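You operate a simulated robot arm through the tools that you are given. There is no shell and no other tool. Be economical: measure what you need, move in short steps, check, and stop when the job is done.

Carry out the task below with a simulated two-armed robot. There is one attempt and no reset: what you move stays moved.

## Task
On the desk side of the bed, fold the towel in half and then in half again.

Only the result counts: the job must be done as asked and must still hold three seconds after the hand-in. Knocking over, shifting, dropping, spilling or breaking anything else fails it. Flat cloth is picked up by pressing the open fingertips on it (5 to 10 N) and closing them slowly along it; thin cloth reads only 2 to 8 mm in the jaws.

## Robot
Two 7-joint arms with two-finger parallel grippers on one trunk, on a base that drives. Base frame: it is fixed to the floor where the robot stands at the start and does not move with it; the origin is under the middle of the robot, x ahead of it, y to its left, z up. Units: mm, degrees, N and s.
The left shoulder is at the start at [70, 133, 1001], the right one opposite. Places, roughly: desk side of the bed [500, -300, 700]. Payload 1.57 kg a hand.
The tool frame of a hand sits at the grasp point between the pads (the TCP): z along the fingers, y along the line on which they close. The tips reach 30 mm beyond it. Largest opening 80 mm; finger width 17, thickness 12; the body of the gripper, 40 by 82 mm, starts 80 mm behind the TCP.
Orientation is that of the tool frame in the base frame, as a unit quaternion [x, y, z, w]. With the fingers straight down and closing along the base's y, the tool's x points along the base's -x, its y along +y and its z along -z.

## Interface
- The arms move only by the tool jog_arm. It takes "left_rows", "right_rows" or both (then of equal length, played together; a hand with none holds still); each is a list of rows, each a list of 7 numbers: the turn, a rotation vector about the tool's x, y, z in rad, then the shift along the tool's x, y, z in mm, then the finger opening in mm, from 0 to 80. In form: [[wx, wy, wz, x, y, z, hand], ...]. A call has 1 to 10 rows; each row shifts and turns the commanded pose from where the row before left it, along the tool's axes as they then stand. Rows are played at 5 a second. More than 50 mm and 8.6 degrees between two rows, or a gripper value outside its range, and nothing of the call is played. Where a pose cannot be reached the arm comes as near as it can. A force on the tool above 40 N (or 10 N above the force at the start of the call, whichever is more), or a blocked arm, ends the call early, and 0.2 s more pass. Each finger travels about 153 mm/s and halts on what it meets, pressing with about 43 N; the grip force reading is that of the motor and also rises with nothing between the fingers. The clock runs only during rows and for 0.2 s after the last one: add rows that do not move to give the fingers time. It gives the time, the measured TCP pose, the force on the tool (base axes), the opening and the grip force at its end, in the units of the frame above (readings bear some noise), with the torque about the TCP (base axes, N m) and any sound that the robot's microphone picked up, and new pictures: "show" is both (left out), scene, wrist or none (wrist: the cameras of the hands that moved).
- Cameras (640 x 400 px; columns grow to the right, rows downward): "scene" is now at [116.2, -36, 1202.6]; the picture's right is [-0.48, -0.87, 0.00], its down [-0.70, 0.39, -0.60] and it looks along [0.52, -0.29, -0.80] (base axes); focal length 294 px, centre (320, 200). "left" rides on the left gripper at [72, 7, -122] in its tool frame; the picture's right is [-0.09, 1.00, 0.00], its down [-0.84, -0.08, -0.54] and it looks along [-0.54, -0.05, 0.84] (tool axes); focal length 238 px, centre (320, 200). "right" rides on the right gripper at [72, -7, -122] in its tool frame; the picture's right is [0.09, 1.00, 0.00], its down [-0.84, 0.08, -0.54] and it looks along [-0.54, 0.05, 0.84] (tool axes); focal length 238 px, centre (320, 200). There is no depth. A picture from a camera that has moved, and an enlarged one, comes with that camera's place and axes in the base frame and with its lens.
- raise_lower(by): slides the trunk up (or, below 0, down) by that many mm; the arms and the scene camera ride with it, the base frame stays. It gives what a move gives, with no picture.
- roll_base(legs): drives the robot by 1 to 6 legs, each [ahead, left, turn to the left] in mm, mm and degrees, along the robot's own axes; the way and the turn of a leg run together, so that a leg with both is an arc; at most 1500 mm and 180 degrees a leg. The arms and the cameras ride along, it lands a little off, and it stops where it bumps. It gives what a move gives, and a new picture of the scene camera.
- aim_head(pan, tilt): turns the head with the scene camera to pan (to the left, within 86 degrees either way) and tilt (down, from -29 to 69), counted from straight ahead of the robot. It gives what a move gives, and a new picture of the scene camera.
- enlarge(camera, box): a new picture of the part [left, top, right, bottom] of that camera's present view, enlarged. It takes no simulated time.
- hand_in(): hands the job in; it is judged then, once.

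Go step by step. Nothing tells you exact positions but the pictures and the camera data: compare them with the known pose of the tool, close in by small moves and look again before you grip or let go. The budget is 120 turns and 260 pictures, counting those below and the enlarged ones. Unless the task says otherwise, let go and move clear before handing in, and close with one line.

The tools are called after ">>>" as a command line: name --argument value ..., lists and objects as JSON in quotes. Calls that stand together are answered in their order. jog_arm: Moves the arms, as the interface text tells. Its arguments: {"type":"object","properties":{"left_rows":{"type":"array","items":{"type":"array","items":{"type":"number"}}},"right_rows":{"type":"array","items":{"type":"array","items":{"type":"number"}}},"show":{"type":"string","enum":["both","scene","wrist","none"]}},"required":[]} The other tools are called the same way: raise_lower (by) slides the trunk up or down; roll_base (legs) drives the base; aim_head (pan, tilt) turns the head that bears the scene camera; enlarge (camera, box) takes an enlarged picture of a part of a camera's view; hand_in () hands the job in.

At the start:

```text
clock: 0.0
left_position: [328.7, -20.5, 849.1]
left_tcp_rot: [0.0, 1.0, 0.0, 0.0]
left_wrist_force: [0.1, -0.7, 0.4]
left_torque: [-0.01, -0.04, 0.0]
left_grip_width: 79.9
left_gripper_force: 0.2
right_position: [370.3, -330.7, 876.6]
right_tcp_rot: [0.0, 1.0, -0.001, 0.0]
right_wrist_force: [-0.7, -0.4, -1.1]
right_torque: [-0.01, 0.01, 0.03]
right_grip_width: 79.9
right_gripper_force: 0.0
trunk travel left (down, up): [-575.0, 365.0]
robot x, y, heading: [1.8, -1.5, -0.2]
head pan, tilt: [-29.0, 53.5]
```

scene: 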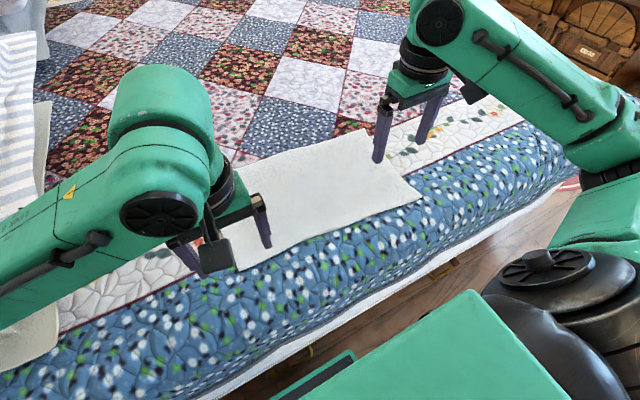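
right: 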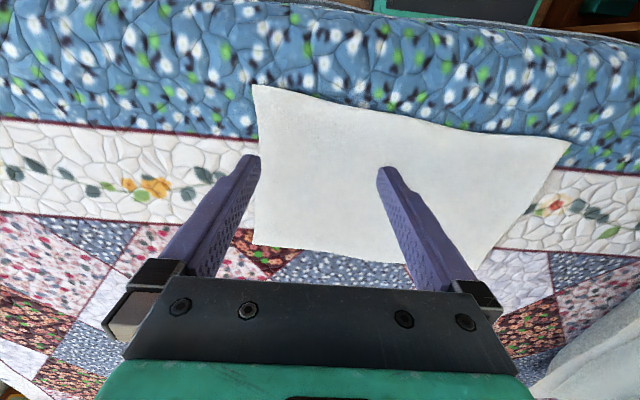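
left: 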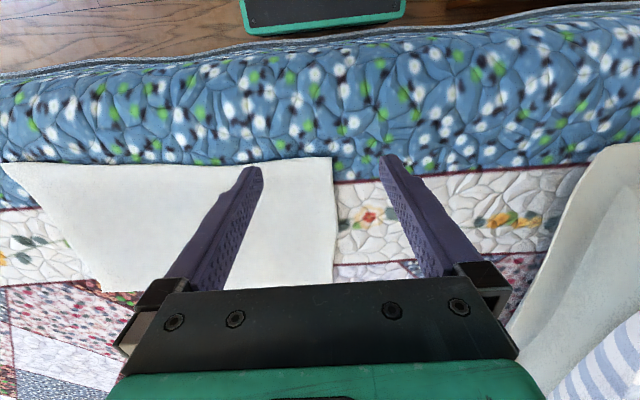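

The towel lies flat on the bed edge, about 410 mm along y and 240 mm along x. I put its corners near [345,-415], [374,-8], [590,-433] and [612,-17]. Before driving sideways to centre on it, I'll look to the right.

>>> aim_head --pan -75 --tilt 45

```text
clock: 1.1
left_position: [329.5, -21.1, 847.6]
left_tcp_rot: [0.0, 1.0, 0.0, 0.0]
left_wrist_force: [-0.1, 0.4, 0.0]
left_torque: [-0.02, -0.01, -0.03]
left_grip_width: 79.9
left_gripper_force: 0.0
right_position: [369.0, -331.7, 875.6]
right_tcp_rot: [0.0, 1.0, -0.001, 0.0]
right_wrist_force: [-0.6, 0.0, -0.7]
right_torque: [0.0, -0.01, -0.01]
right_grip_width: 80.1
right_gripper_force: 0.1
trunk travel left (down, up): [-575.0, 365.0]
robot x, y, heading: [-0.5, 1.3, 0.0]
head pan, tilt: [-75.0, 45.0]
camera scene: at [72.9, -78.8, 1214.0], right [-0.97, -0.26, 0.0], down [-0.18, 0.68, -0.71], along [0.18, -0.68, -0.71], focal length 294 px, centre (320, 200)
```

scene: 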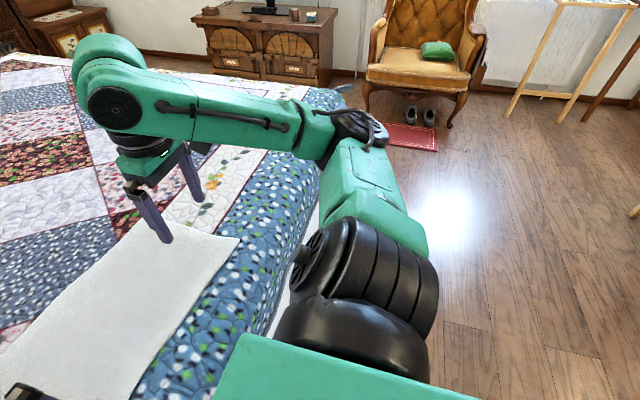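

The floor to the right is clear, so I'll drive right about 205 mm and turn slightly to line up with the bed.

>>> roll_base --legs '[[-8, -208, -3.5]]'

>>> aim_head --pan 0 --tilt 58

```text
clock: 2.8
left_position: [313.5, -254.7, 848.2]
left_tcp_rot: [0.03, 1.0, 0.0, 0.0]
left_wrist_force: [0.0, -0.3, 0.0]
left_torque: [-0.01, 0.01, -0.01]
left_grip_width: 79.8
left_gripper_force: 0.1
right_position: [335.0, -568.1, 876.9]
right_tcp_rot: [0.029, 1.0, 0.0, 0.0]
right_wrist_force: [-0.8, -0.4, 0.1]
right_torque: [0.02, -0.01, -0.01]
right_grip_width: 79.8
right_gripper_force: 0.1
trunk travel left (down, up): [-575.0, 365.0]
robot x, y, heading: [-15.1, -215.2, -3.2]
head pan, tilt: [-75.0, 45.0]
camera scene: at [53.4, -297.4, 1214.0], right [-0.98, -0.2, 0.0], down [-0.14, 0.69, -0.71], along [0.14, -0.69, -0.71], focal length 294 px, centre (320, 200)
```

scene: 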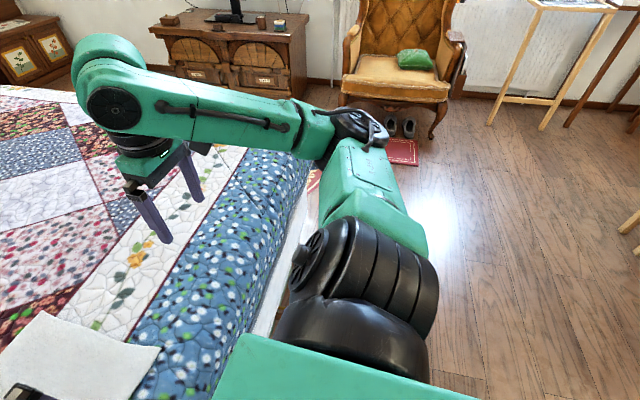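

```text
clock: 4.3
left_position: [313.3, -254.8, 848.4]
left_tcp_rot: [0.03, 1.0, 0.0, 0.0]
left_wrist_force: [0.0, 0.5, -0.2]
left_torque: [0.02, 0.0, -0.03]
left_grip_width: 79.8
left_gripper_force: 0.2
right_position: [335.3, -566.5, 877.1]
right_tcp_rot: [0.028, 1.0, -0.001, 0.0]
right_wrist_force: [-0.5, -0.3, -0.5]
right_torque: [-0.07, 0.05, 0.03]
right_grip_width: 80.0
right_gripper_force: 0.0
trunk travel left (down, up): [-575.0, 365.0]
robot x, y, heading: [-15.1, -212.5, -3.2]
head pan, tilt: [0.0, 58.0]
camera scene: at [105.9, -221.6, 1197.0], right [-0.06, -1.0, 0.0], down [-0.85, 0.05, -0.53], along [0.53, -0.03, -0.85], focal length 294 px, centre (320, 200)
```

scene: 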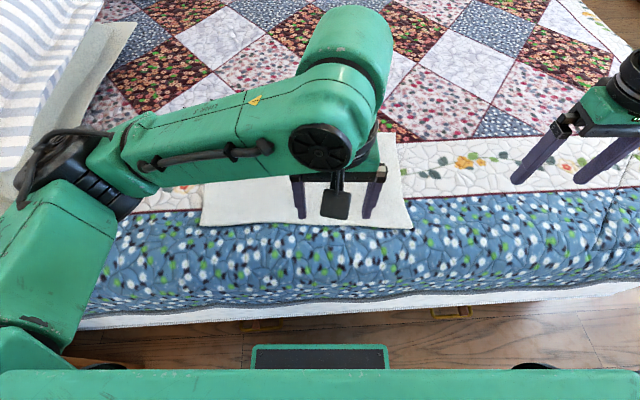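

The robot now faces the towel squarely. I'll bring the left hand over the near-left corner and the right hand over the near-right corner, about 60 mm up.

>>> jog_arm --left_rows '[[0, 0, 0, -9.3, 37, 14.7, 44], [0, 0, 0, -9.3, 37, 14.7, 44], [0, 0, 0, -9.3, 37, 14.7, 44], [0, 0, 0, -9.3, 37, 14.7, 44], [0, 0, 0, -9.3, 37, 14.7, 44], [0, 0, 0, -9.3, 37, 14.7, 44], [0, 0, 0, 0, 0, 0, 44]]' --right_rows '[[0, 0, 0, -1.8, 30, 19.5, 44], [0, 0, 0, -1.8, 30, 19.5, 44], [0, 0, 0, -1.8, 30, 19.5, 44], [0, 0, 0, -1.8, 30, 19.5, 44], [0, 0, 0, -1.8, 30, 19.5, 44], [0, 0, 0, -1.8, 30, 19.5, 44], [0, 0, 0, 0, 0, 0, 44]]'

```text
clock: 5.9
left_position: [380.9, -36.5, 760.8]
left_tcp_rot: [0.03, 1.0, 0.001, 0.001]
left_wrist_force: [-0.3, 1.1, 0.4]
left_torque: [0.02, -0.01, -0.02]
left_grip_width: 44.1
left_gripper_force: 0.1
right_position: [357.2, -386.7, 758.8]
right_tcp_rot: [0.029, 1.0, 0.0, 0.001]
right_wrist_force: [0.4, 0.4, 0.4]
right_torque: [0.01, -0.04, -0.02]
right_grip_width: 43.7
right_gripper_force: 0.0
trunk travel left (down, up): [-575.0, 365.0]
robot x, y, heading: [-19.5, -214.9, -3.2]
head pan, tilt: [0.0, 58.0]
camera scene: at [105.6, -222.4, 1197.0], right [-0.06, -1.0, 0.0], down [-0.85, 0.05, -0.53], along [0.53, -0.03, -0.85], focal length 294 px, centre (320, 200)
camera right: at [283.8, -389.1, 881.7], right [-0.03, 1.0, 0.0], down [0.84, 0.03, 0.54], along [0.54, 0.02, -0.84], focal length 238 px, centre (320, 200)
camera left: at [309.0, -25.4, 882.4], right [0.15, 0.99, 0.0], down [0.83, -0.13, 0.54], along [0.54, -0.08, -0.84], focal length 238 px, centre (320, 200)
```

scene: 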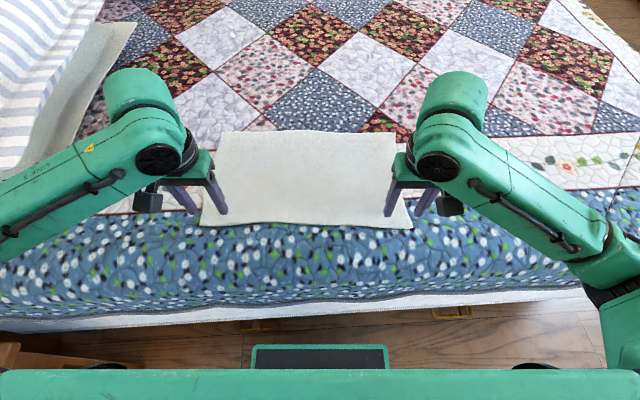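
right: 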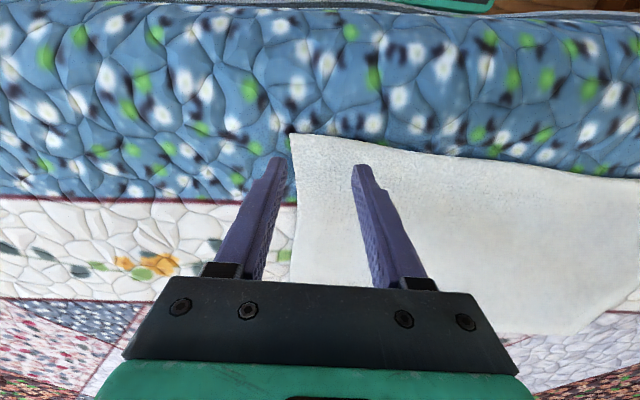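
left: 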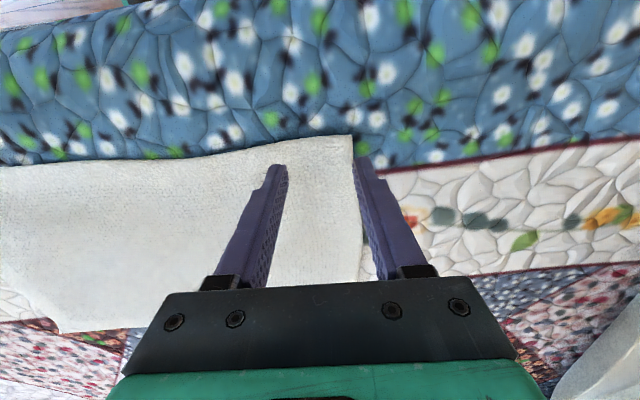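

The corners are near [342,-411] and [372,-9], at about z 695. I'll move both hands inward a little so the fingers rest fully on the cloth, then come down close to it.

>>> jog_arm --left_rows '[[0, 0, 0, 0, -10, 8, 44], [0, 0, 0, 0, 0, 8, 44], [0, 0, 0, 0, 0, 8, 44], [0, 0, 0, 0, 0, 0, 44]]' --right_rows '[[0, 0, 0, 0, 14, 8, 44], [0, 0, 0, 0, 0, 8, 44], [0, 0, 0, 0, 0, 8, 44], [0, 0, 0, 0, 0, 0, 44]]' --show "wrist"

```text
clock: 6.9
left_position: [380.9, -46.1, 736.1]
left_tcp_rot: [0.029, 1.0, -0.001, 0.001]
left_wrist_force: [-0.6, -0.9, -0.4]
left_torque: [-0.02, 0.04, -0.01]
left_grip_width: 44.0
left_gripper_force: 0.1
right_position: [356.9, -371.4, 736.0]
right_tcp_rot: [0.028, 1.0, 0.0, 0.0]
right_wrist_force: [-0.8, 0.6, 0.4]
right_torque: [0.0, -0.01, -0.01]
right_grip_width: 43.8
right_gripper_force: 0.2
trunk travel left (down, up): [-575.0, 365.0]
robot x, y, heading: [-15.5, -212.6, -3.1]
head pan, tilt: [0.0, 58.0]
camera right: at [284.2, -374.9, 857.7], right [-0.03, 1.0, 0.0], down [0.84, 0.03, 0.54], along [0.54, 0.02, -0.84], focal length 238 px, centre (320, 200)
camera left: at [308.9, -34.8, 857.2], right [0.15, 0.99, 0.0], down [0.83, -0.13, 0.54], along [0.54, -0.08, -0.84], focal length 238 px, centre (320, 200)
```

right: 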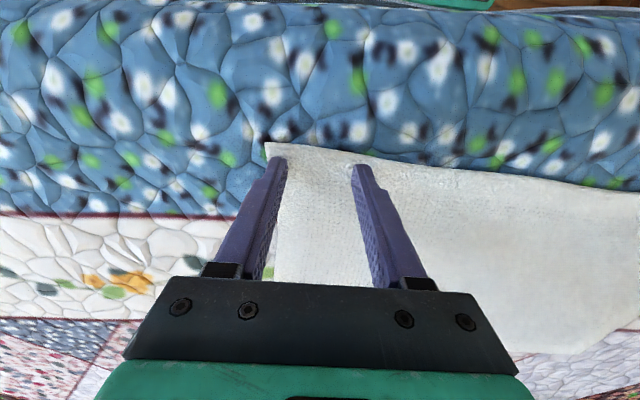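
left: 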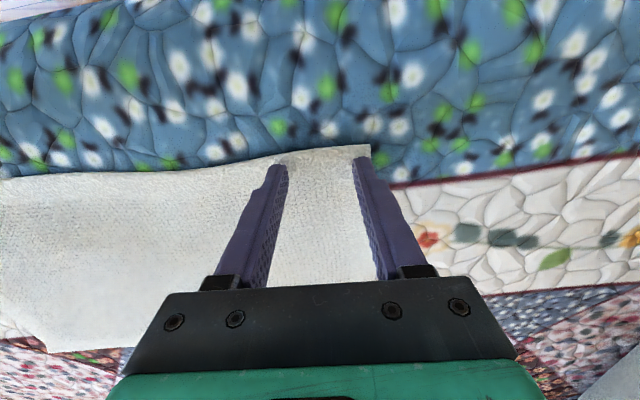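

Both hands are placed well over the corners, so I'll go down in small steps until they touch.

>>> jog_arm --left_rows '[[0, 0, 0, 0, 0, 4, 44], [0, 0, 0, 0, 0, 4, 44], [0, 0, 0, 0, 0, 0, 44]]' --right_rows '[[0, 0, 0, 0, 0, 4, 44], [0, 0, 0, 0, 0, 4, 44], [0, 0, 0, 0, 0, 0, 44]]' --show "none"

```text
clock: 7.7
left_position: [381.3, -47.1, 733.0]
left_tcp_rot: [0.03, 1.0, 0.0, 0.007]
left_wrist_force: [3.5, 0.6, 30.9]
left_torque: [-0.14, -0.18, -0.07]
left_grip_width: 44.1
left_gripper_force: 0.0
right_position: [356.9, -372.9, 732.6]
right_tcp_rot: [0.03, 1.0, -0.001, 0.008]
right_wrist_force: [11.4, -0.8, 38.7]
right_torque: [0.22, -0.4, 0.08]
right_grip_width: 43.9
right_gripper_force: 0.0
trunk travel left (down, up): [-575.0, 365.0]
robot x, y, heading: [-14.9, -212.8, -3.5]
head pan, tilt: [0.0, 58.0]
```

Contact is at TCP z of about 733, so cloth and bed top are near 703. The push is too hard, so I'll ease off to about 8 N.

>>> jog_arm --left_rows '[[0, 0, 0, 0, 0, -3.5, 44], [0, 0, 0, 0, 0, 0, 44]]' --right_rows '[[0, 0, 0, 0, 0, -3.8, 44], [0, 0, 0, 0, 0, 0, 44]]' --show "none"

```text
clock: 8.3
left_position: [379.7, -46.6, 733.0]
left_tcp_rot: [0.03, 1.0, 0.0, 0.002]
left_wrist_force: [10.2, -1.7, 19.0]
left_torque: [-0.07, -0.36, 0.07]
left_grip_width: 44.0
left_gripper_force: 0.1
right_position: [356.3, -373.8, 732.9]
right_tcp_rot: [0.03, 1.0, 0.0, 0.003]
right_wrist_force: [8.8, 0.2, 33.2]
right_torque: [0.33, -0.33, -0.01]
right_grip_width: 44.0
right_gripper_force: 0.1
trunk travel left (down, up): [-575.0, 365.0]
robot x, y, heading: [-15.8, -212.8, -3.2]
head pan, tilt: [0.0, 58.0]
```

>>> jog_arm --left_rows '[[0, 0, 0, 0, 0, -1.6, 44], [0, 0, 0, 0, 0, 0, 44]]' --right_rows '[[0, 0, 0, 0, 0, -2.6, 44], [0, 0, 0, 0, 0, 0, 44]]' --show "none"

```text
clock: 8.9
left_position: [379.7, -46.2, 733.2]
left_tcp_rot: [0.03, 1.0, 0.001, -0.001]
left_wrist_force: [5.2, -2.2, 12.8]
left_torque: [-0.16, -0.16, 0.04]
left_grip_width: 44.1
left_gripper_force: 0.2
right_position: [355.8, -372.5, 732.8]
right_tcp_rot: [0.029, 1.0, 0.0, -0.001]
right_wrist_force: [8.0, 2.3, 13.8]
right_torque: [0.21, -0.27, -0.05]
right_grip_width: 44.4
right_gripper_force: 0.2
trunk travel left (down, up): [-575.0, 365.0]
robot x, y, heading: [-15.1, -215.5, -3.2]
head pan, tilt: [0.0, 58.0]
```

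Nearly there. I'll ease off a touch more and then close slowly.

>>> jog_arm --left_rows '[[0, 0, 0, 0, 0, -0.7, 44], [0, 0, 0, 0, 0, 0, 39], [0, 0, 0, 0, 0, 0, 34], [0, 0, 0, 0, 0, 0, 29], [0, 0, 0, 0, 0, 0, 24], [0, 0, 0, 0, 0, 0, 19], [0, 0, 0, 0, 0, 0, 14], [0, 0, 0, 0, 0, 0, 9], [0, 0, 0, 0, 0, 0, 4], [0, 0, 0, 0, 0, 0, 0]]' --right_rows '[[0, 0, 0, 0, 0, -0.8, 44], [0, 0, 0, 0, 0, 0, 39], [0, 0, 0, 0, 0, 0, 34], [0, 0, 0, 0, 0, 0, 29], [0, 0, 0, 0, 0, 0, 24], [0, 0, 0, 0, 0, 0, 19], [0, 0, 0, 0, 0, 0, 14], [0, 0, 0, 0, 0, 0, 9], [0, 0, 0, 0, 0, 0, 4], [0, 0, 0, 0, 0, 0, 0]]'

```text
clock: 11.1
left_position: [380.5, -46.5, 733.9]
left_tcp_rot: [0.03, 1.0, 0.0, -0.001]
left_wrist_force: [0.4, -0.3, 2.5]
left_torque: [0.03, 0.02, -0.01]
left_grip_width: 4.2
left_gripper_force: 25.0
right_position: [357.4, -372.6, 735.3]
right_tcp_rot: [0.028, 1.0, 0.0, 0.0]
right_wrist_force: [-0.6, 1.1, 0.7]
right_torque: [0.01, 0.02, 0.03]
right_grip_width: 0.1
right_gripper_force: 21.7
trunk travel left (down, up): [-575.0, 365.0]
robot x, y, heading: [-13.3, -212.7, -3.6]
head pan, tilt: [0.0, 58.0]
camera scene: at [105.5, -221.6, 1197.0], right [-0.06, -1.0, 0.0], down [-0.85, 0.05, -0.53], along [0.53, -0.03, -0.85], focal length 294 px, centre (320, 200)
camera right: at [284.0, -375.3, 857.7], right [-0.03, 1.0, 0.0], down [0.84, 0.03, 0.54], along [0.54, 0.02, -0.84], focal length 238 px, centre (320, 200)
camera left: at [308.9, -35.0, 855.1], right [0.15, 0.99, 0.0], down [0.83, -0.13, 0.54], along [0.54, -0.08, -0.84], focal length 238 px, centre (320, 200)
```

scene: 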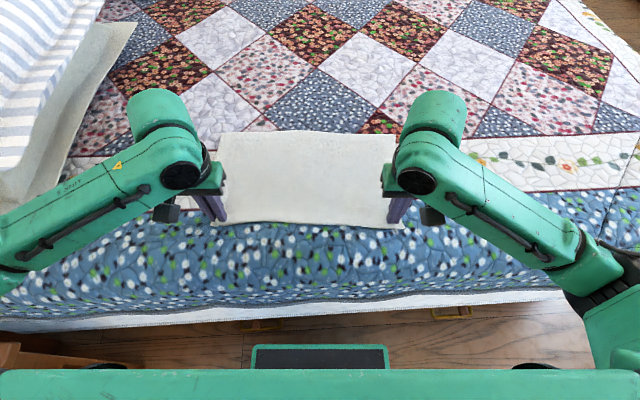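
right: 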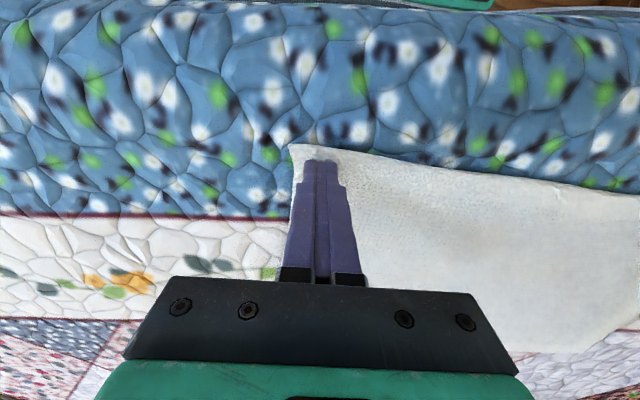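
left: 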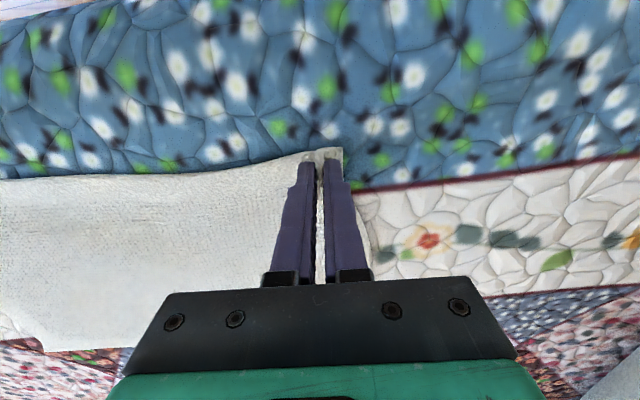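

The left hand holds cloth (4.2 mm), but the right one slid over it. I'll lift the right hand, open it, shift it inward and press again.

>>> jog_arm --right_rows '[[0, 0, 0, 0, 0, -8, 0], [0, 0, 0, 0, 8, -4, 44], [0, 0, 0, 0, 8, 0, 44], [0, 0, 0, 0, 0, 6, 44], [0, 0, 0, 0, 0, 5, 44], [0, 0, 0, 0, 0, 2, 44], [0, 0, 0, 0, 0, 0, 44]]' --show "wrist"

```text
clock: 12.7
left_position: [381.6, -46.7, 734.3]
left_tcp_rot: [0.029, 1.0, 0.0, -0.001]
left_wrist_force: [0.1, -1.1, 2.8]
left_torque: [-0.03, 0.0, -0.06]
left_grip_width: 4.3
left_gripper_force: 24.7
right_position: [357.9, -357.4, 735.1]
right_tcp_rot: [0.029, 1.0, -0.001, 0.0]
right_wrist_force: [1.0, -1.4, 3.5]
right_torque: [-0.01, -0.05, -0.03]
right_grip_width: 44.1
right_gripper_force: 0.1
trunk travel left (down, up): [-575.0, 365.0]
robot x, y, heading: [-14.4, -216.9, -3.4]
head pan, tilt: [0.0, 58.0]
camera right: at [284.9, -360.1, 856.4], right [-0.03, 1.0, 0.0], down [0.84, 0.03, 0.54], along [0.54, 0.02, -0.84], focal length 238 px, centre (320, 200)
```

right: 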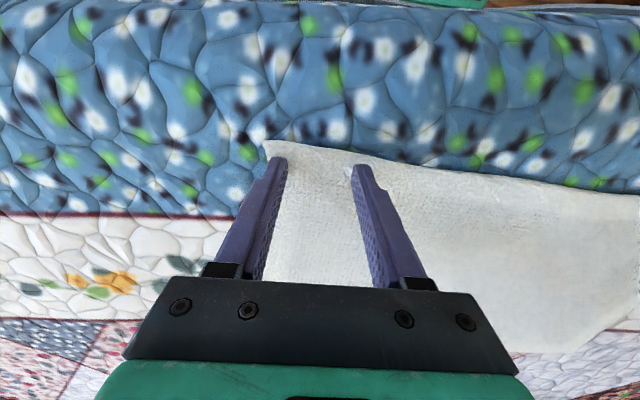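

>>> jog_arm --right_rows '[[0, 0, 0, -3, 0, 1.2, 44], [0, 0, 0, 0, 0, 0.2, 39], [0, 0, 0, 0, 0, 0.2, 34], [0, 0, 0, 0, 0, 0.2, 29], [0, 0, 0, 0, 0, 0.2, 24], [0, 0, 0, 0, 0, 0.2, 19], [0, 0, 0, 0, 0, 0.2, 14], [0, 0, 0, 0, 0, 0.2, 9], [0, 0, 0, 0, 0, 0, 4], [0, 0, 0, 0, 0, 0, 0]]' --show "wrist"

```text
clock: 14.9
left_position: [379.6, -46.3, 733.9]
left_tcp_rot: [0.031, 1.0, -0.001, 0.0]
left_wrist_force: [-0.4, -8.2, 1.0]
left_torque: [-0.26, -0.02, -0.08]
left_grip_width: 4.6
left_gripper_force: 24.7
right_position: [359.5, -357.1, 732.6]
right_tcp_rot: [0.029, 1.0, 0.0, 0.001]
right_wrist_force: [1.5, 7.4, 15.4]
right_torque: [0.26, -0.06, 0.06]
right_grip_width: 4.9
right_gripper_force: 25.2
trunk travel left (down, up): [-575.0, 365.0]
robot x, y, heading: [-15.3, -211.0, -3.0]
head pan, tilt: [0.0, 58.0]
camera right: at [287.1, -359.1, 855.1], right [-0.03, 1.0, 0.0], down [0.84, 0.03, 0.54], along [0.54, 0.02, -0.84], focal length 238 px, centre (320, 200)
```

right: 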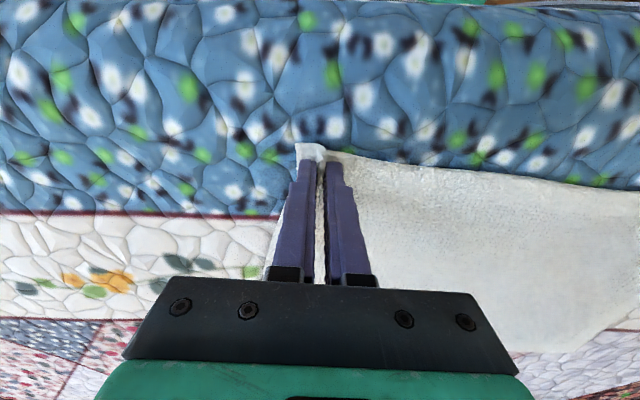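

Both corners are held (4.6 and 4.9 mm). I'll lift them along the first half of an arc about the towel's mid line, easing the side tension slightly.

>>> jog_arm --left_rows '[[0, 0, 0, -1.7, -4, -18.9, 0], [0, 0, 0, -4.9, 0, -18.4, 0], [0, 0, 0, -8, 0, -17.2, 0], [0, 0, 0, -10.9, 0, -15.5, 0], [0, 0, 0, -13.5, 0, -13.5, 0], [0, 0, 0, -15.5, 0, -10.9, 0], [0, 0, 0, -17.2, 0, -8, 0], [0, 0, 0, -18.4, 0, -4.9, 0], [0, 0, 0, -18.9, 0, -1.7, 0]]' --right_rows '[[0, 0, 0, -1.7, 4, -18.9, 0], [0, 0, 0, -4.9, 0, -18.4, 0], [0, 0, 0, -8, 0, -17.2, 0], [0, 0, 0, -10.9, 0, -15.5, 0], [0, 0, 0, -13.5, 0, -13.5, 0], [0, 0, 0, -15.5, 0, -10.9, 0], [0, 0, 0, -17.2, 0, -8, 0], [0, 0, 0, -18.4, 0, -4.9, 0], [0, 0, 0, -18.9, 0, -1.7, 0]]'

```text
clock: 16.9
left_position: [490.5, -57.2, 842.7]
left_tcp_rot: [0.03, 1.0, 0.0, -0.001]
left_wrist_force: [-0.5, -2.8, -1.2]
left_torque: [-0.06, 0.02, -0.08]
left_grip_width: 4.2
left_gripper_force: 25.3
right_position: [470.1, -359.5, 840.3]
right_tcp_rot: [0.029, 1.0, 0.0, -0.001]
right_wrist_force: [-0.5, 2.4, -0.5]
right_torque: [0.03, -0.01, 0.01]
right_grip_width: 4.6
right_gripper_force: 24.6
trunk travel left (down, up): [-575.0, 365.0]
robot x, y, heading: [-11.2, -212.0, -3.2]
head pan, tilt: [0.0, 58.0]
camera scene: at [107.1, -221.4, 1196.8], right [-0.06, -1.0, 0.0], down [-0.85, 0.05, -0.53], along [0.53, -0.03, -0.85], focal length 294 px, centre (320, 200)
camera right: at [398.2, -362.3, 961.6], right [-0.03, 1.0, 0.0], down [0.84, 0.03, 0.54], along [0.54, 0.02, -0.84], focal length 238 px, centre (320, 200)
camera left: at [417.9, -45.1, 964.4], right [0.15, 0.99, 0.0], down [0.83, -0.13, 0.54], along [0.53, -0.08, -0.84], focal length 238 px, centre (320, 200)
```

scene: 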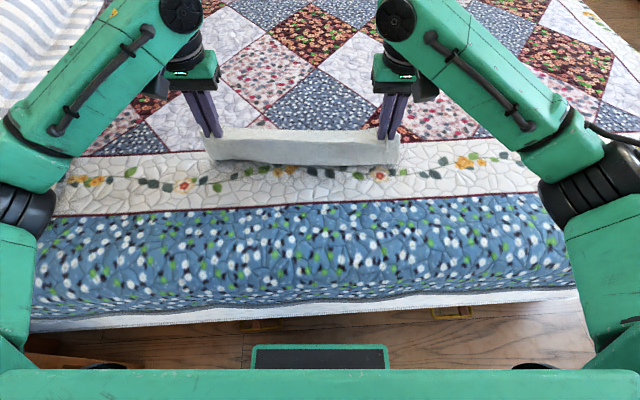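
right: 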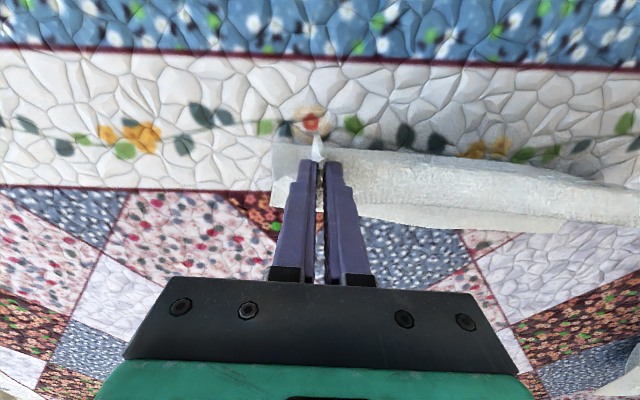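
left: 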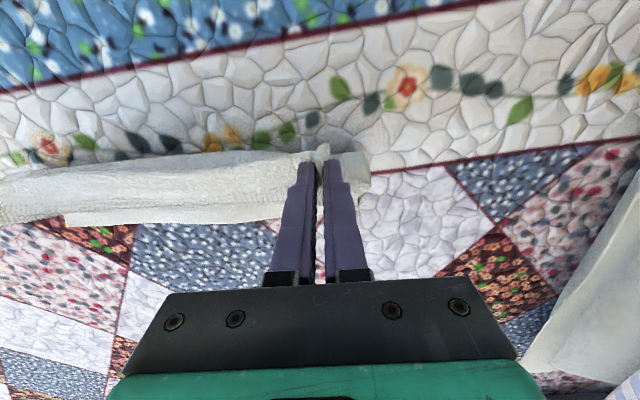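

The near half stands up cleanly. I'll carry it over and down to the far edge.

>>> jog_arm --left_rows '[[0, 0, 0, -18.9, 0, 1.7, 0], [0, 0, 0, -18.4, 0, 4.9, 0], [0, 0, 0, -17.2, 0, 8, 0], [0, 0, 0, -15.5, 0, 10.9, 0], [0, 0, 0, -13.5, 0, 13.5, 0], [0, 0, 0, -10.9, 0, 15.5, 0]]' --right_rows '[[0, 0, 0, -18.9, 0, 1.7, 0], [0, 0, 0, -18.4, 0, 4.9, 0], [0, 0, 0, -17.2, 0, 8, 0], [0, 0, 0, -15.5, 0, 10.9, 0], [0, 0, 0, -13.5, 0, 13.5, 0], [0, 0, 0, -10.9, 0, 15.5, 0]]'

```text
clock: 18.3
left_position: [586.2, -61.6, 787.6]
left_tcp_rot: [0.029, 1.0, 0.001, 0.0]
left_wrist_force: [0.2, -2.3, 0.0]
left_torque: [-0.08, 0.03, -0.04]
left_grip_width: 4.3
left_gripper_force: 25.0
right_position: [564.0, -366.5, 785.9]
right_tcp_rot: [0.029, 1.0, -0.001, 0.0]
right_wrist_force: [1.1, 2.5, 0.3]
right_torque: [0.04, 0.03, 0.01]
right_grip_width: 4.6
right_gripper_force: 24.9
trunk travel left (down, up): [-575.0, 365.0]
robot x, y, heading: [-15.9, -214.6, -3.6]
head pan, tilt: [0.0, 58.0]
camera scene: at [107.1, -221.3, 1196.8], right [-0.06, -1.0, 0.0], down [-0.85, 0.05, -0.53], along [0.53, -0.03, -0.85], focal length 294 px, centre (320, 200)
camera right: at [491.7, -368.4, 908.3], right [-0.03, 1.0, 0.0], down [0.84, 0.03, 0.54], along [0.54, 0.02, -0.84], focal length 238 px, centre (320, 200)
camera left: at [512.4, -50.2, 909.4], right [0.15, 0.99, 0.0], down [0.83, -0.13, 0.54], along [0.54, -0.08, -0.84], focal length 238 px, centre (320, 200)
```

scene: 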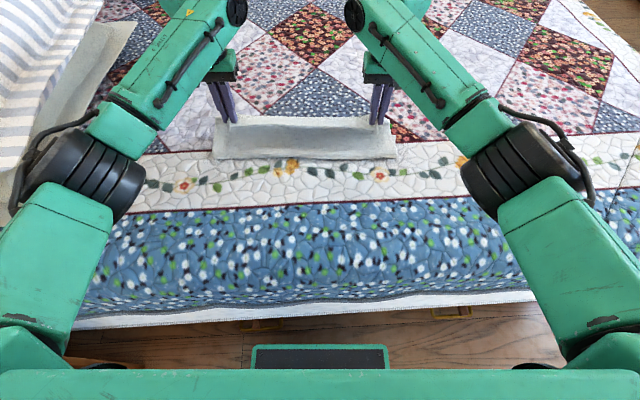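
right: 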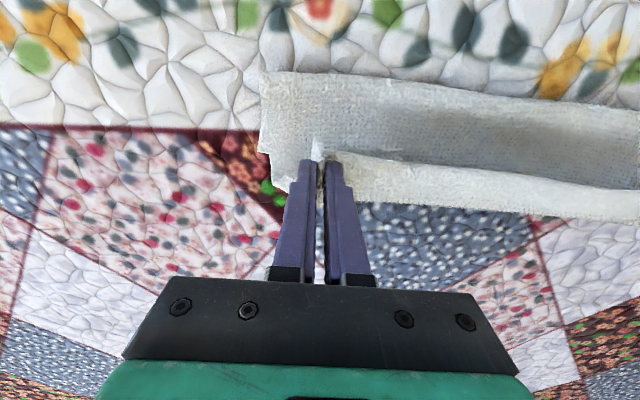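
left: 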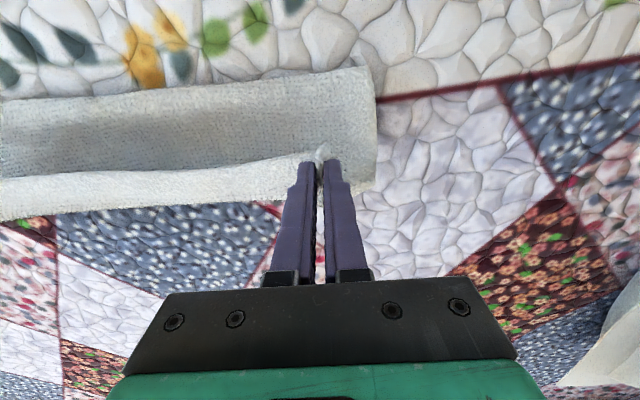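

The fold is coming down well. I'll zoom in to locate the far edge of the bottom layer before laying the top edge on it.

>>> enlarge --camera "left" --box '[200, 40, 440, 240]'

>>> enlarge --camera "right" --box '[200, 50, 440, 250]'

```text
2.00 times, centred on (320, 140) of left
camera zoom: at [512.4, -50.2, 909.4], right [0.15, 0.99, 0.0], down [0.83, -0.13, 0.54], along [0.54, -0.08, -0.84], focal length 477 px, centre (320, 320)
```

zoom: 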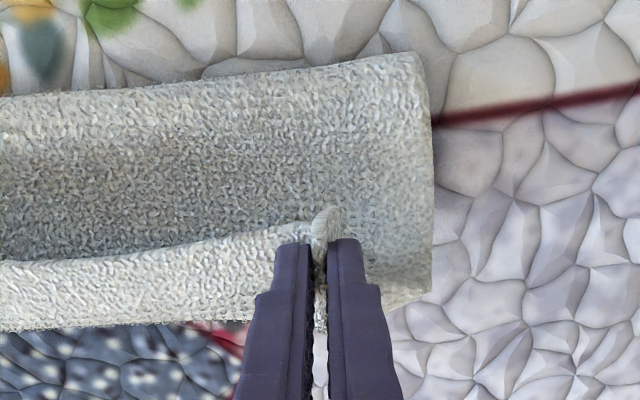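

```text
2.00 times, centred on (320, 150) of right
camera zoom: at [491.7, -368.4, 908.3], right [-0.03, 1.0, 0.0], down [0.84, 0.03, 0.54], along [0.54, 0.02, -0.84], focal length 477 px, centre (320, 300)
```

zoom: 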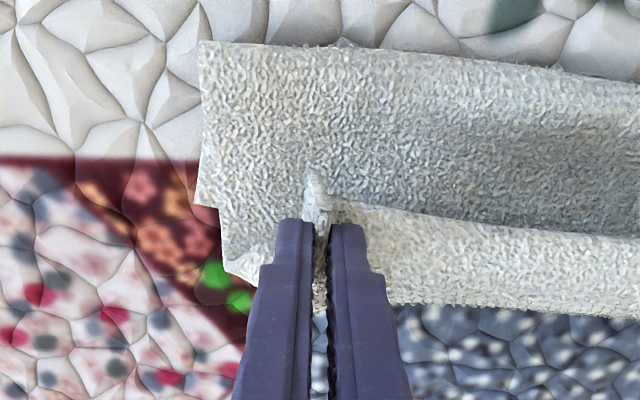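

The towel slid about 25 mm forward, so the bottom layer's far edge is now near x 627. I'll lay the hands down about 10 mm short of it.

>>> jog_arm --left_rows '[[0, 0, 0, -9, 0, 8, 0], [0, 0, 0, -9, 0, 9, 0], [0, 0, 0, -8, 0, 10, 0], [0, 0, 0, -7, 0, 10, 0], [0, 0, 0, -4, 0, 8, 0], [0, 0, 0, 0, 0, 0, 0]]' --right_rows '[[0, 0, 0, -10, 0, 8, 0], [0, 0, 0, -10, 0, 9, 0], [0, 0, 0, -10, 0, 10, 0], [0, 0, 0, -9, 0, 10, 0], [0, 0, 0, -6, 0, 8, 0], [0, 0, 0, 0, 0, 0, 0]]'

```text
clock: 19.7
left_position: [608.6, -72.1, 755.7]
left_tcp_rot: [0.044, 0.999, 0.0, -0.004]
left_wrist_force: [-0.3, -0.7, 0.2]
left_torque: [-0.02, 0.0, 0.03]
left_grip_width: 4.6
left_gripper_force: 24.9
left hand out of reach, approached as far as the arm can: row 4, 5
right_position: [584.1, -367.8, 751.6]
right_tcp_rot: [0.029, 1.0, -0.001, 0.0]
right_wrist_force: [0.0, 0.0, 1.6]
right_torque: [-0.01, -0.02, -0.05]
right_grip_width: 4.7
right_gripper_force: 25.0
right hand out of reach, approached as far as the arm can: row 3, 4, 5
trunk travel left (down, up): [-575.0, 365.0]
robot x, y, heading: [-13.9, -216.6, -3.3]
head pan, tilt: [0.0, 58.0]
camera scene: at [105.8, -221.7, 1197.0], right [-0.06, -1.0, 0.0], down [-0.85, 0.05, -0.53], along [0.53, -0.03, -0.85], focal length 294 px, centre (320, 200)
camera right: at [512.8, -370.1, 874.3], right [-0.03, 1.0, 0.0], down [0.84, 0.03, 0.54], along [0.54, 0.02, -0.84], focal length 238 px, centre (320, 200)
camera left: at [538.8, -58.8, 877.7], right [0.18, 0.98, 0.0], down [0.83, -0.15, 0.54], along [0.53, -0.1, -0.84], focal length 238 px, centre (320, 200)
```

scene: 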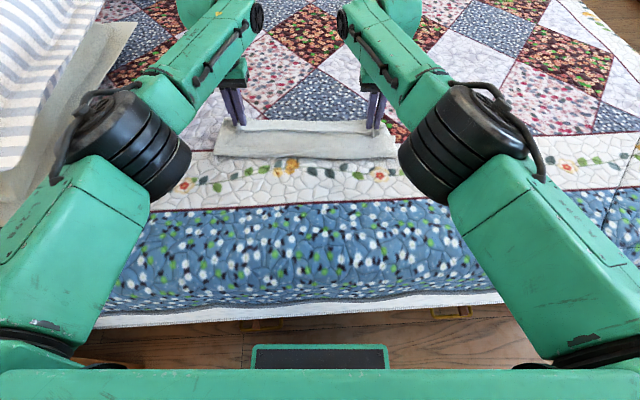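
right: 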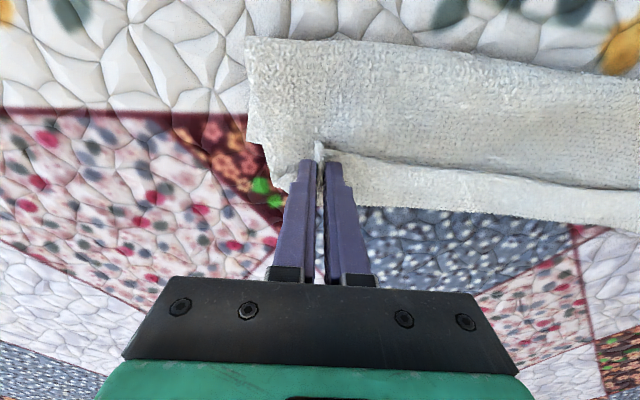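
left: 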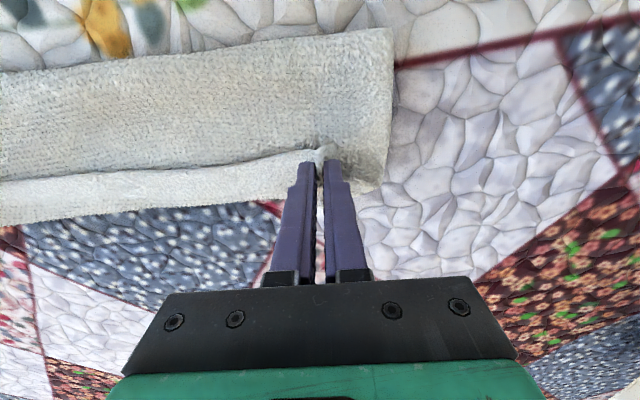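

The arms are at the limit of their reach, and there's clear floor between the base and the bed. I'll creep the base forward a little with the hands still holding the cloth.

>>> roll_base --legs '[[22, 0, 0]]'

```text
clock: 20.5
left_position: [630.9, -73.0, 756.5]
left_tcp_rot: [0.045, 0.999, 0.0, -0.003]
left_wrist_force: [0.0, 0.2, -0.3]
left_torque: [-0.03, 0.0, -0.01]
left_grip_width: 3.9
left_gripper_force: 25.3
right_position: [607.8, -369.8, 752.0]
right_tcp_rot: [0.029, 1.0, -0.001, 0.001]
right_wrist_force: [-0.9, -0.6, 0.8]
right_torque: [0.02, 0.02, -0.04]
right_grip_width: 4.4
right_gripper_force: 25.2
trunk travel left (down, up): [-575.0, 365.0]
robot x, y, heading: [6.0, -217.7, -3.4]
head pan, tilt: [0.0, 58.0]
camera scene: at [127.0, -222.6, 1197.1], right [-0.06, -1.0, 0.0], down [-0.85, 0.05, -0.53], along [0.53, -0.03, -0.85], focal length 294 px, centre (320, 200)
```

scene: 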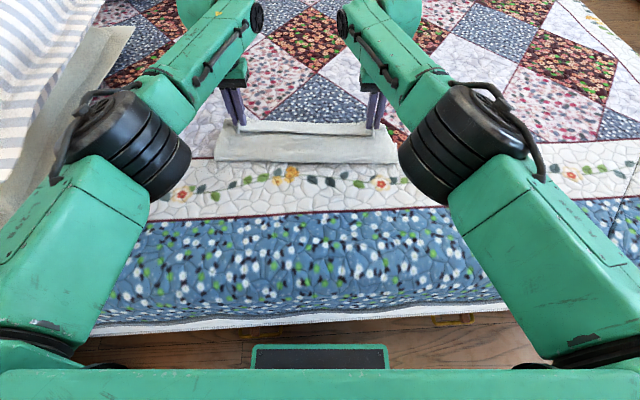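

Now I'll lower the trunk 16 mm so both hands come down with it, then look.

>>> raise_lower --by -16

>>> enlarge --camera "left" --box '[0, 0, 640, 400]'

>>> enlarge --camera "right" --box '[0, 0, 640, 400]'

```text
clock: 21.1
left_position: [631.2, -72.7, 740.1]
left_tcp_rot: [0.044, 0.999, 0.0, -0.004]
left_wrist_force: [0.7, 0.2, 1.1]
left_torque: [0.01, 0.02, -0.01]
left_grip_width: 4.3
left_gripper_force: 24.8
right_position: [606.9, -369.1, 736.9]
right_tcp_rot: [0.029, 1.0, -0.001, 0.002]
right_wrist_force: [0.6, 0.1, 5.7]
right_torque: [0.01, -0.02, -0.05]
right_grip_width: 4.3
right_gripper_force: 24.7
trunk travel left (down, up): [-559.0, 381.0]
robot x, y, heading: [11.4, -215.1, -3.2]
head pan, tilt: [0.0, 58.0]
```

```text
1.00 times, centred on (320, 200) of left (not enlarged: the box is as wide or as high as the picture)
camera zoom: at [560.1, -59.7, 862.3], right [0.18, 0.98, 0.0], down [0.83, -0.15, 0.54], along [0.53, -0.1, -0.84], focal length 238 px, centre (320, 200)
```

zoom: 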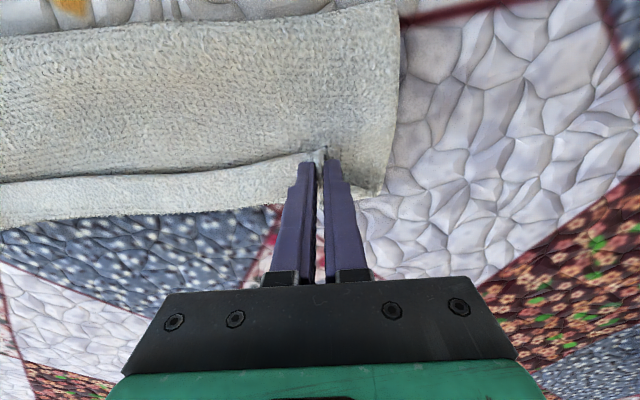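

```text
1.00 times, centred on (320, 200) of right (not enlarged: the box is as wide or as high as the picture)
camera zoom: at [534.5, -370.8, 859.3], right [-0.03, 1.0, 0.0], down [0.84, 0.03, 0.54], along [0.54, 0.02, -0.84], focal length 238 px, centre (320, 200)
```

zoom: 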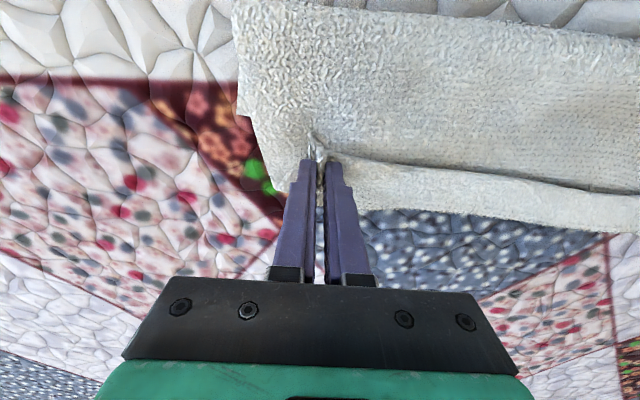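

The bottom layer's far edge still shows 20 to 25 mm beyond the top edge. I'll lift the hands to peel the top layer up and tilt the fingers forward 15° to gain reach.

>>> jog_arm --left_rows '[[0, 0, 0, 0, 0, -15, 0], [0, 0, 0, 0, 0, -15, 0], [0, -0.13, 0, 0, 0, -6, 0], [0, -0.13, 0, 0, 0, -4, 0], [0, 0, 0, 0, 0, 0, 0]]' --right_rows '[[0, 0, 0, 0, 0, -15, 0], [0, 0, 0, 0, 0, -15, 0], [0, -0.13, 0, 0, 0, -6, 0], [0, -0.13, 0, 0, 0, -4, 0], [0, 0, 0, 0, 0, 0, 0]]'

```text
clock: 22.3
left_position: [632.4, -71.8, 779.0]
left_tcp_rot: [0.042, 0.991, -0.007, 0.126]
left_wrist_force: [0.5, -0.7, -1.4]
left_torque: [0.0, -0.01, 0.01]
left_grip_width: 4.1
left_gripper_force: 24.8
right_position: [608.2, -367.1, 765.1]
right_tcp_rot: [0.029, 1.0, -0.001, 0.0]
right_wrist_force: [0.4, -0.3, 0.4]
right_torque: [-0.01, -0.02, -0.04]
right_grip_width: 4.4
right_gripper_force: 25.3
right hand out of reach, approached as far as the arm can: row 3, 4
trunk travel left (down, up): [-559.0, 381.0]
robot x, y, heading: [6.3, -218.7, -3.4]
head pan, tilt: [0.0, 58.0]
camera scene: at [128.5, -222.7, 1180.9], right [-0.06, -1.0, 0.0], down [-0.85, 0.05, -0.53], along [0.53, -0.03, -0.85], focal length 294 px, centre (320, 200)
camera right: at [535.0, -370.0, 888.0], right [-0.03, 1.0, 0.0], down [0.84, 0.03, 0.54], along [0.54, 0.02, -0.84], focal length 238 px, centre (320, 200)
camera left: at [531.8, -56.6, 879.0], right [0.17, 0.98, 0.02], down [0.67, -0.13, 0.73], along [0.73, -0.11, -0.68], focal length 238 px, centre (320, 200)
```

scene: 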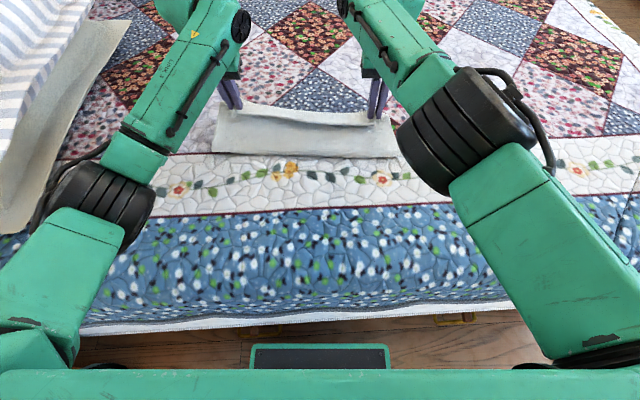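
right: 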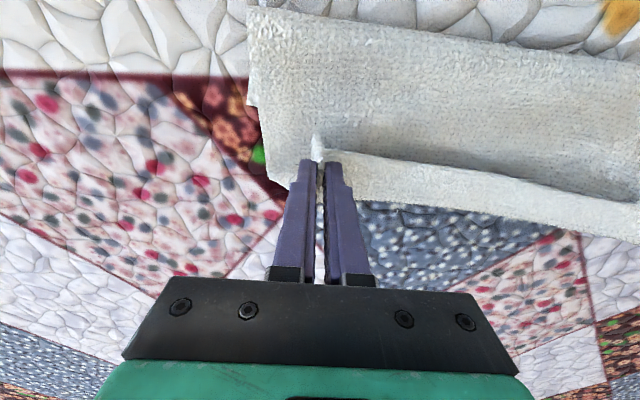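
left: 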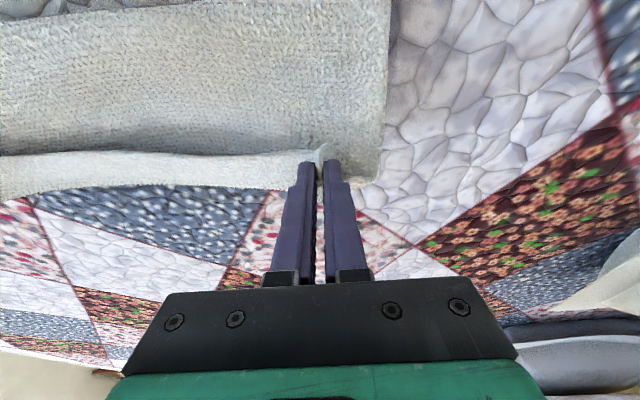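

The left hand tilted but the right can't. I'll creep the base forward 20 mm instead with the top layer peeled up, watching for a bump.

>>> roll_base --legs '[[20, 0, 0]]'

>>> enlarge --camera "left" --box '[0, 0, 640, 400]'

>>> enlarge --camera "right" --box '[0, 0, 640, 400]'

```text
clock: 23.1
left_position: [651.3, -73.9, 780.7]
left_tcp_rot: [0.044, 0.991, -0.006, 0.126]
left_wrist_force: [-0.2, -0.6, -0.4]
left_torque: [0.01, 0.0, -0.03]
left_grip_width: 4.0
left_gripper_force: 25.4
right_position: [626.8, -369.4, 766.5]
right_tcp_rot: [0.028, 1.0, -0.001, 0.001]
right_wrist_force: [0.5, -0.2, -0.8]
right_torque: [0.01, 0.01, -0.02]
right_grip_width: 4.4
right_gripper_force: 25.0
trunk travel left (down, up): [-559.0, 381.0]
robot x, y, heading: [27.5, -217.9, -3.3]
head pan, tilt: [0.0, 58.0]
camera scene: at [147.1, -223.9, 1181.1], right [-0.06, -1.0, 0.0], down [-0.85, 0.05, -0.53], along [0.53, -0.03, -0.85], focal length 294 px, centre (320, 200)
```

scene: 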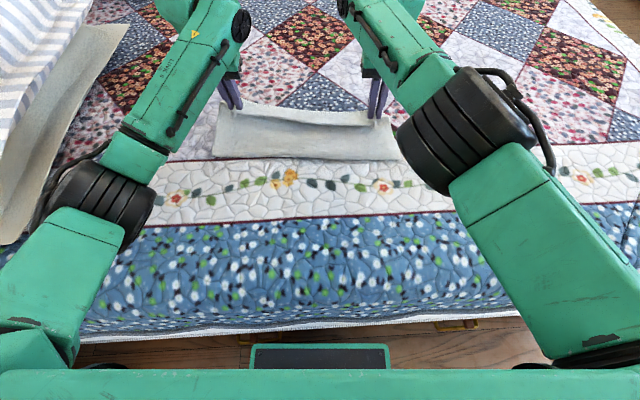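

```text
1.00 times, centred on (320, 200) of left (not enlarged: the box is as wide or as high as the picture)
camera zoom: at [550.9, -58.1, 879.9], right [0.18, 0.98, 0.02], down [0.67, -0.14, 0.73], along [0.73, -0.11, -0.68], focal length 238 px, centre (320, 200)
```

zoom: 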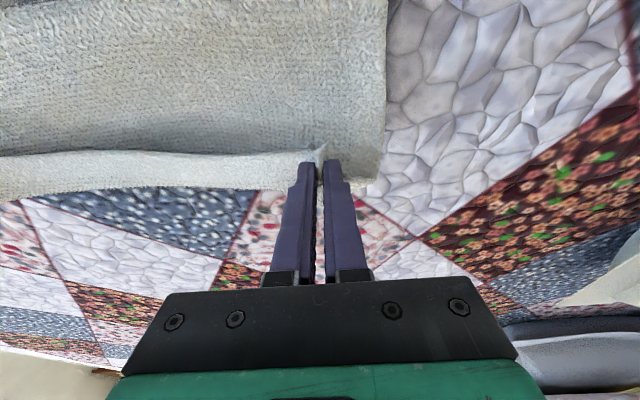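

```text
1.00 times, centred on (320, 200) of right (not enlarged: the box is as wide or as high as the picture)
camera zoom: at [553.9, -371.2, 888.7], right [-0.03, 1.0, 0.0], down [0.84, 0.03, 0.54], along [0.54, 0.02, -0.84], focal length 238 px, centre (320, 200)
```

zoom: 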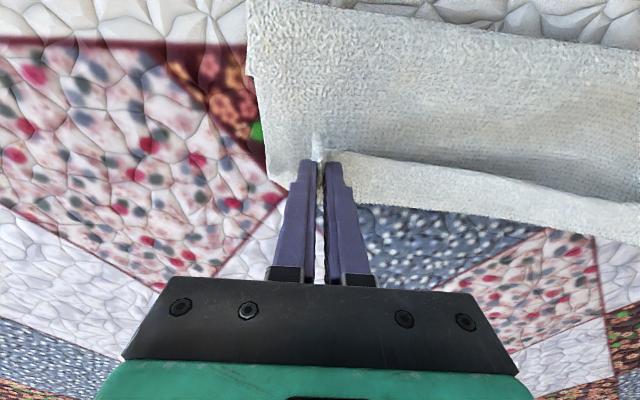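

I can't yet tell which layer is which, so I'll zoom in from the scene camera and the right wrist.

>>> enlarge --camera "scene" --box '[200, 80, 420, 180]'

>>> enlarge --camera "right" --box '[220, 0, 460, 240]'

```text
2.91 times, centred on (310, 130) of scene
camera zoom: at [147.1, -223.9, 1181.1], right [-0.06, -1.0, 0.0], down [-0.85, 0.05, -0.53], along [0.53, -0.03, -0.85], focal length 855 px, centre (349, 404)
```

zoom: 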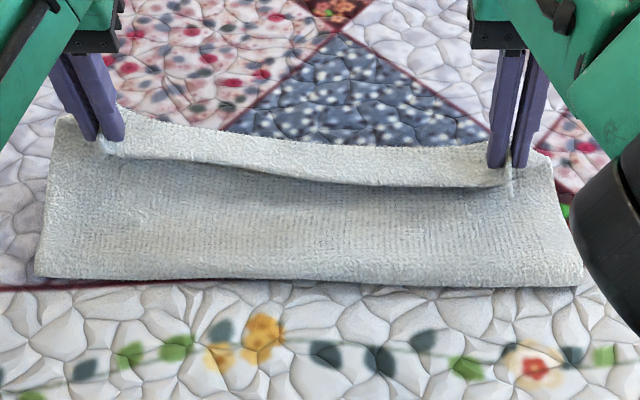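

```text
1.67 times, centred on (340, 120) of right
camera zoom: at [553.9, -371.2, 888.7], right [-0.03, 1.0, 0.0], down [0.84, 0.03, 0.54], along [0.54, 0.02, -0.84], focal length 397 px, centre (287, 333)
```

zoom: 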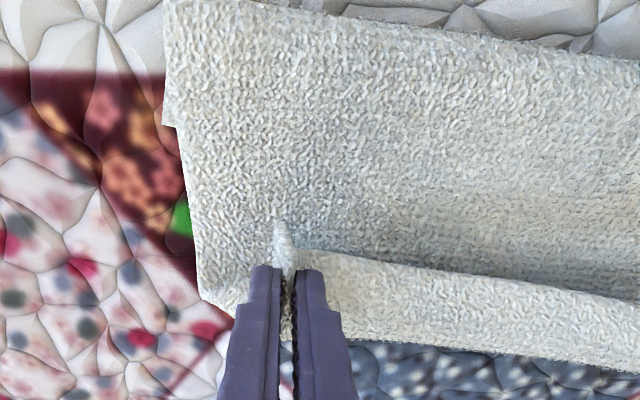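

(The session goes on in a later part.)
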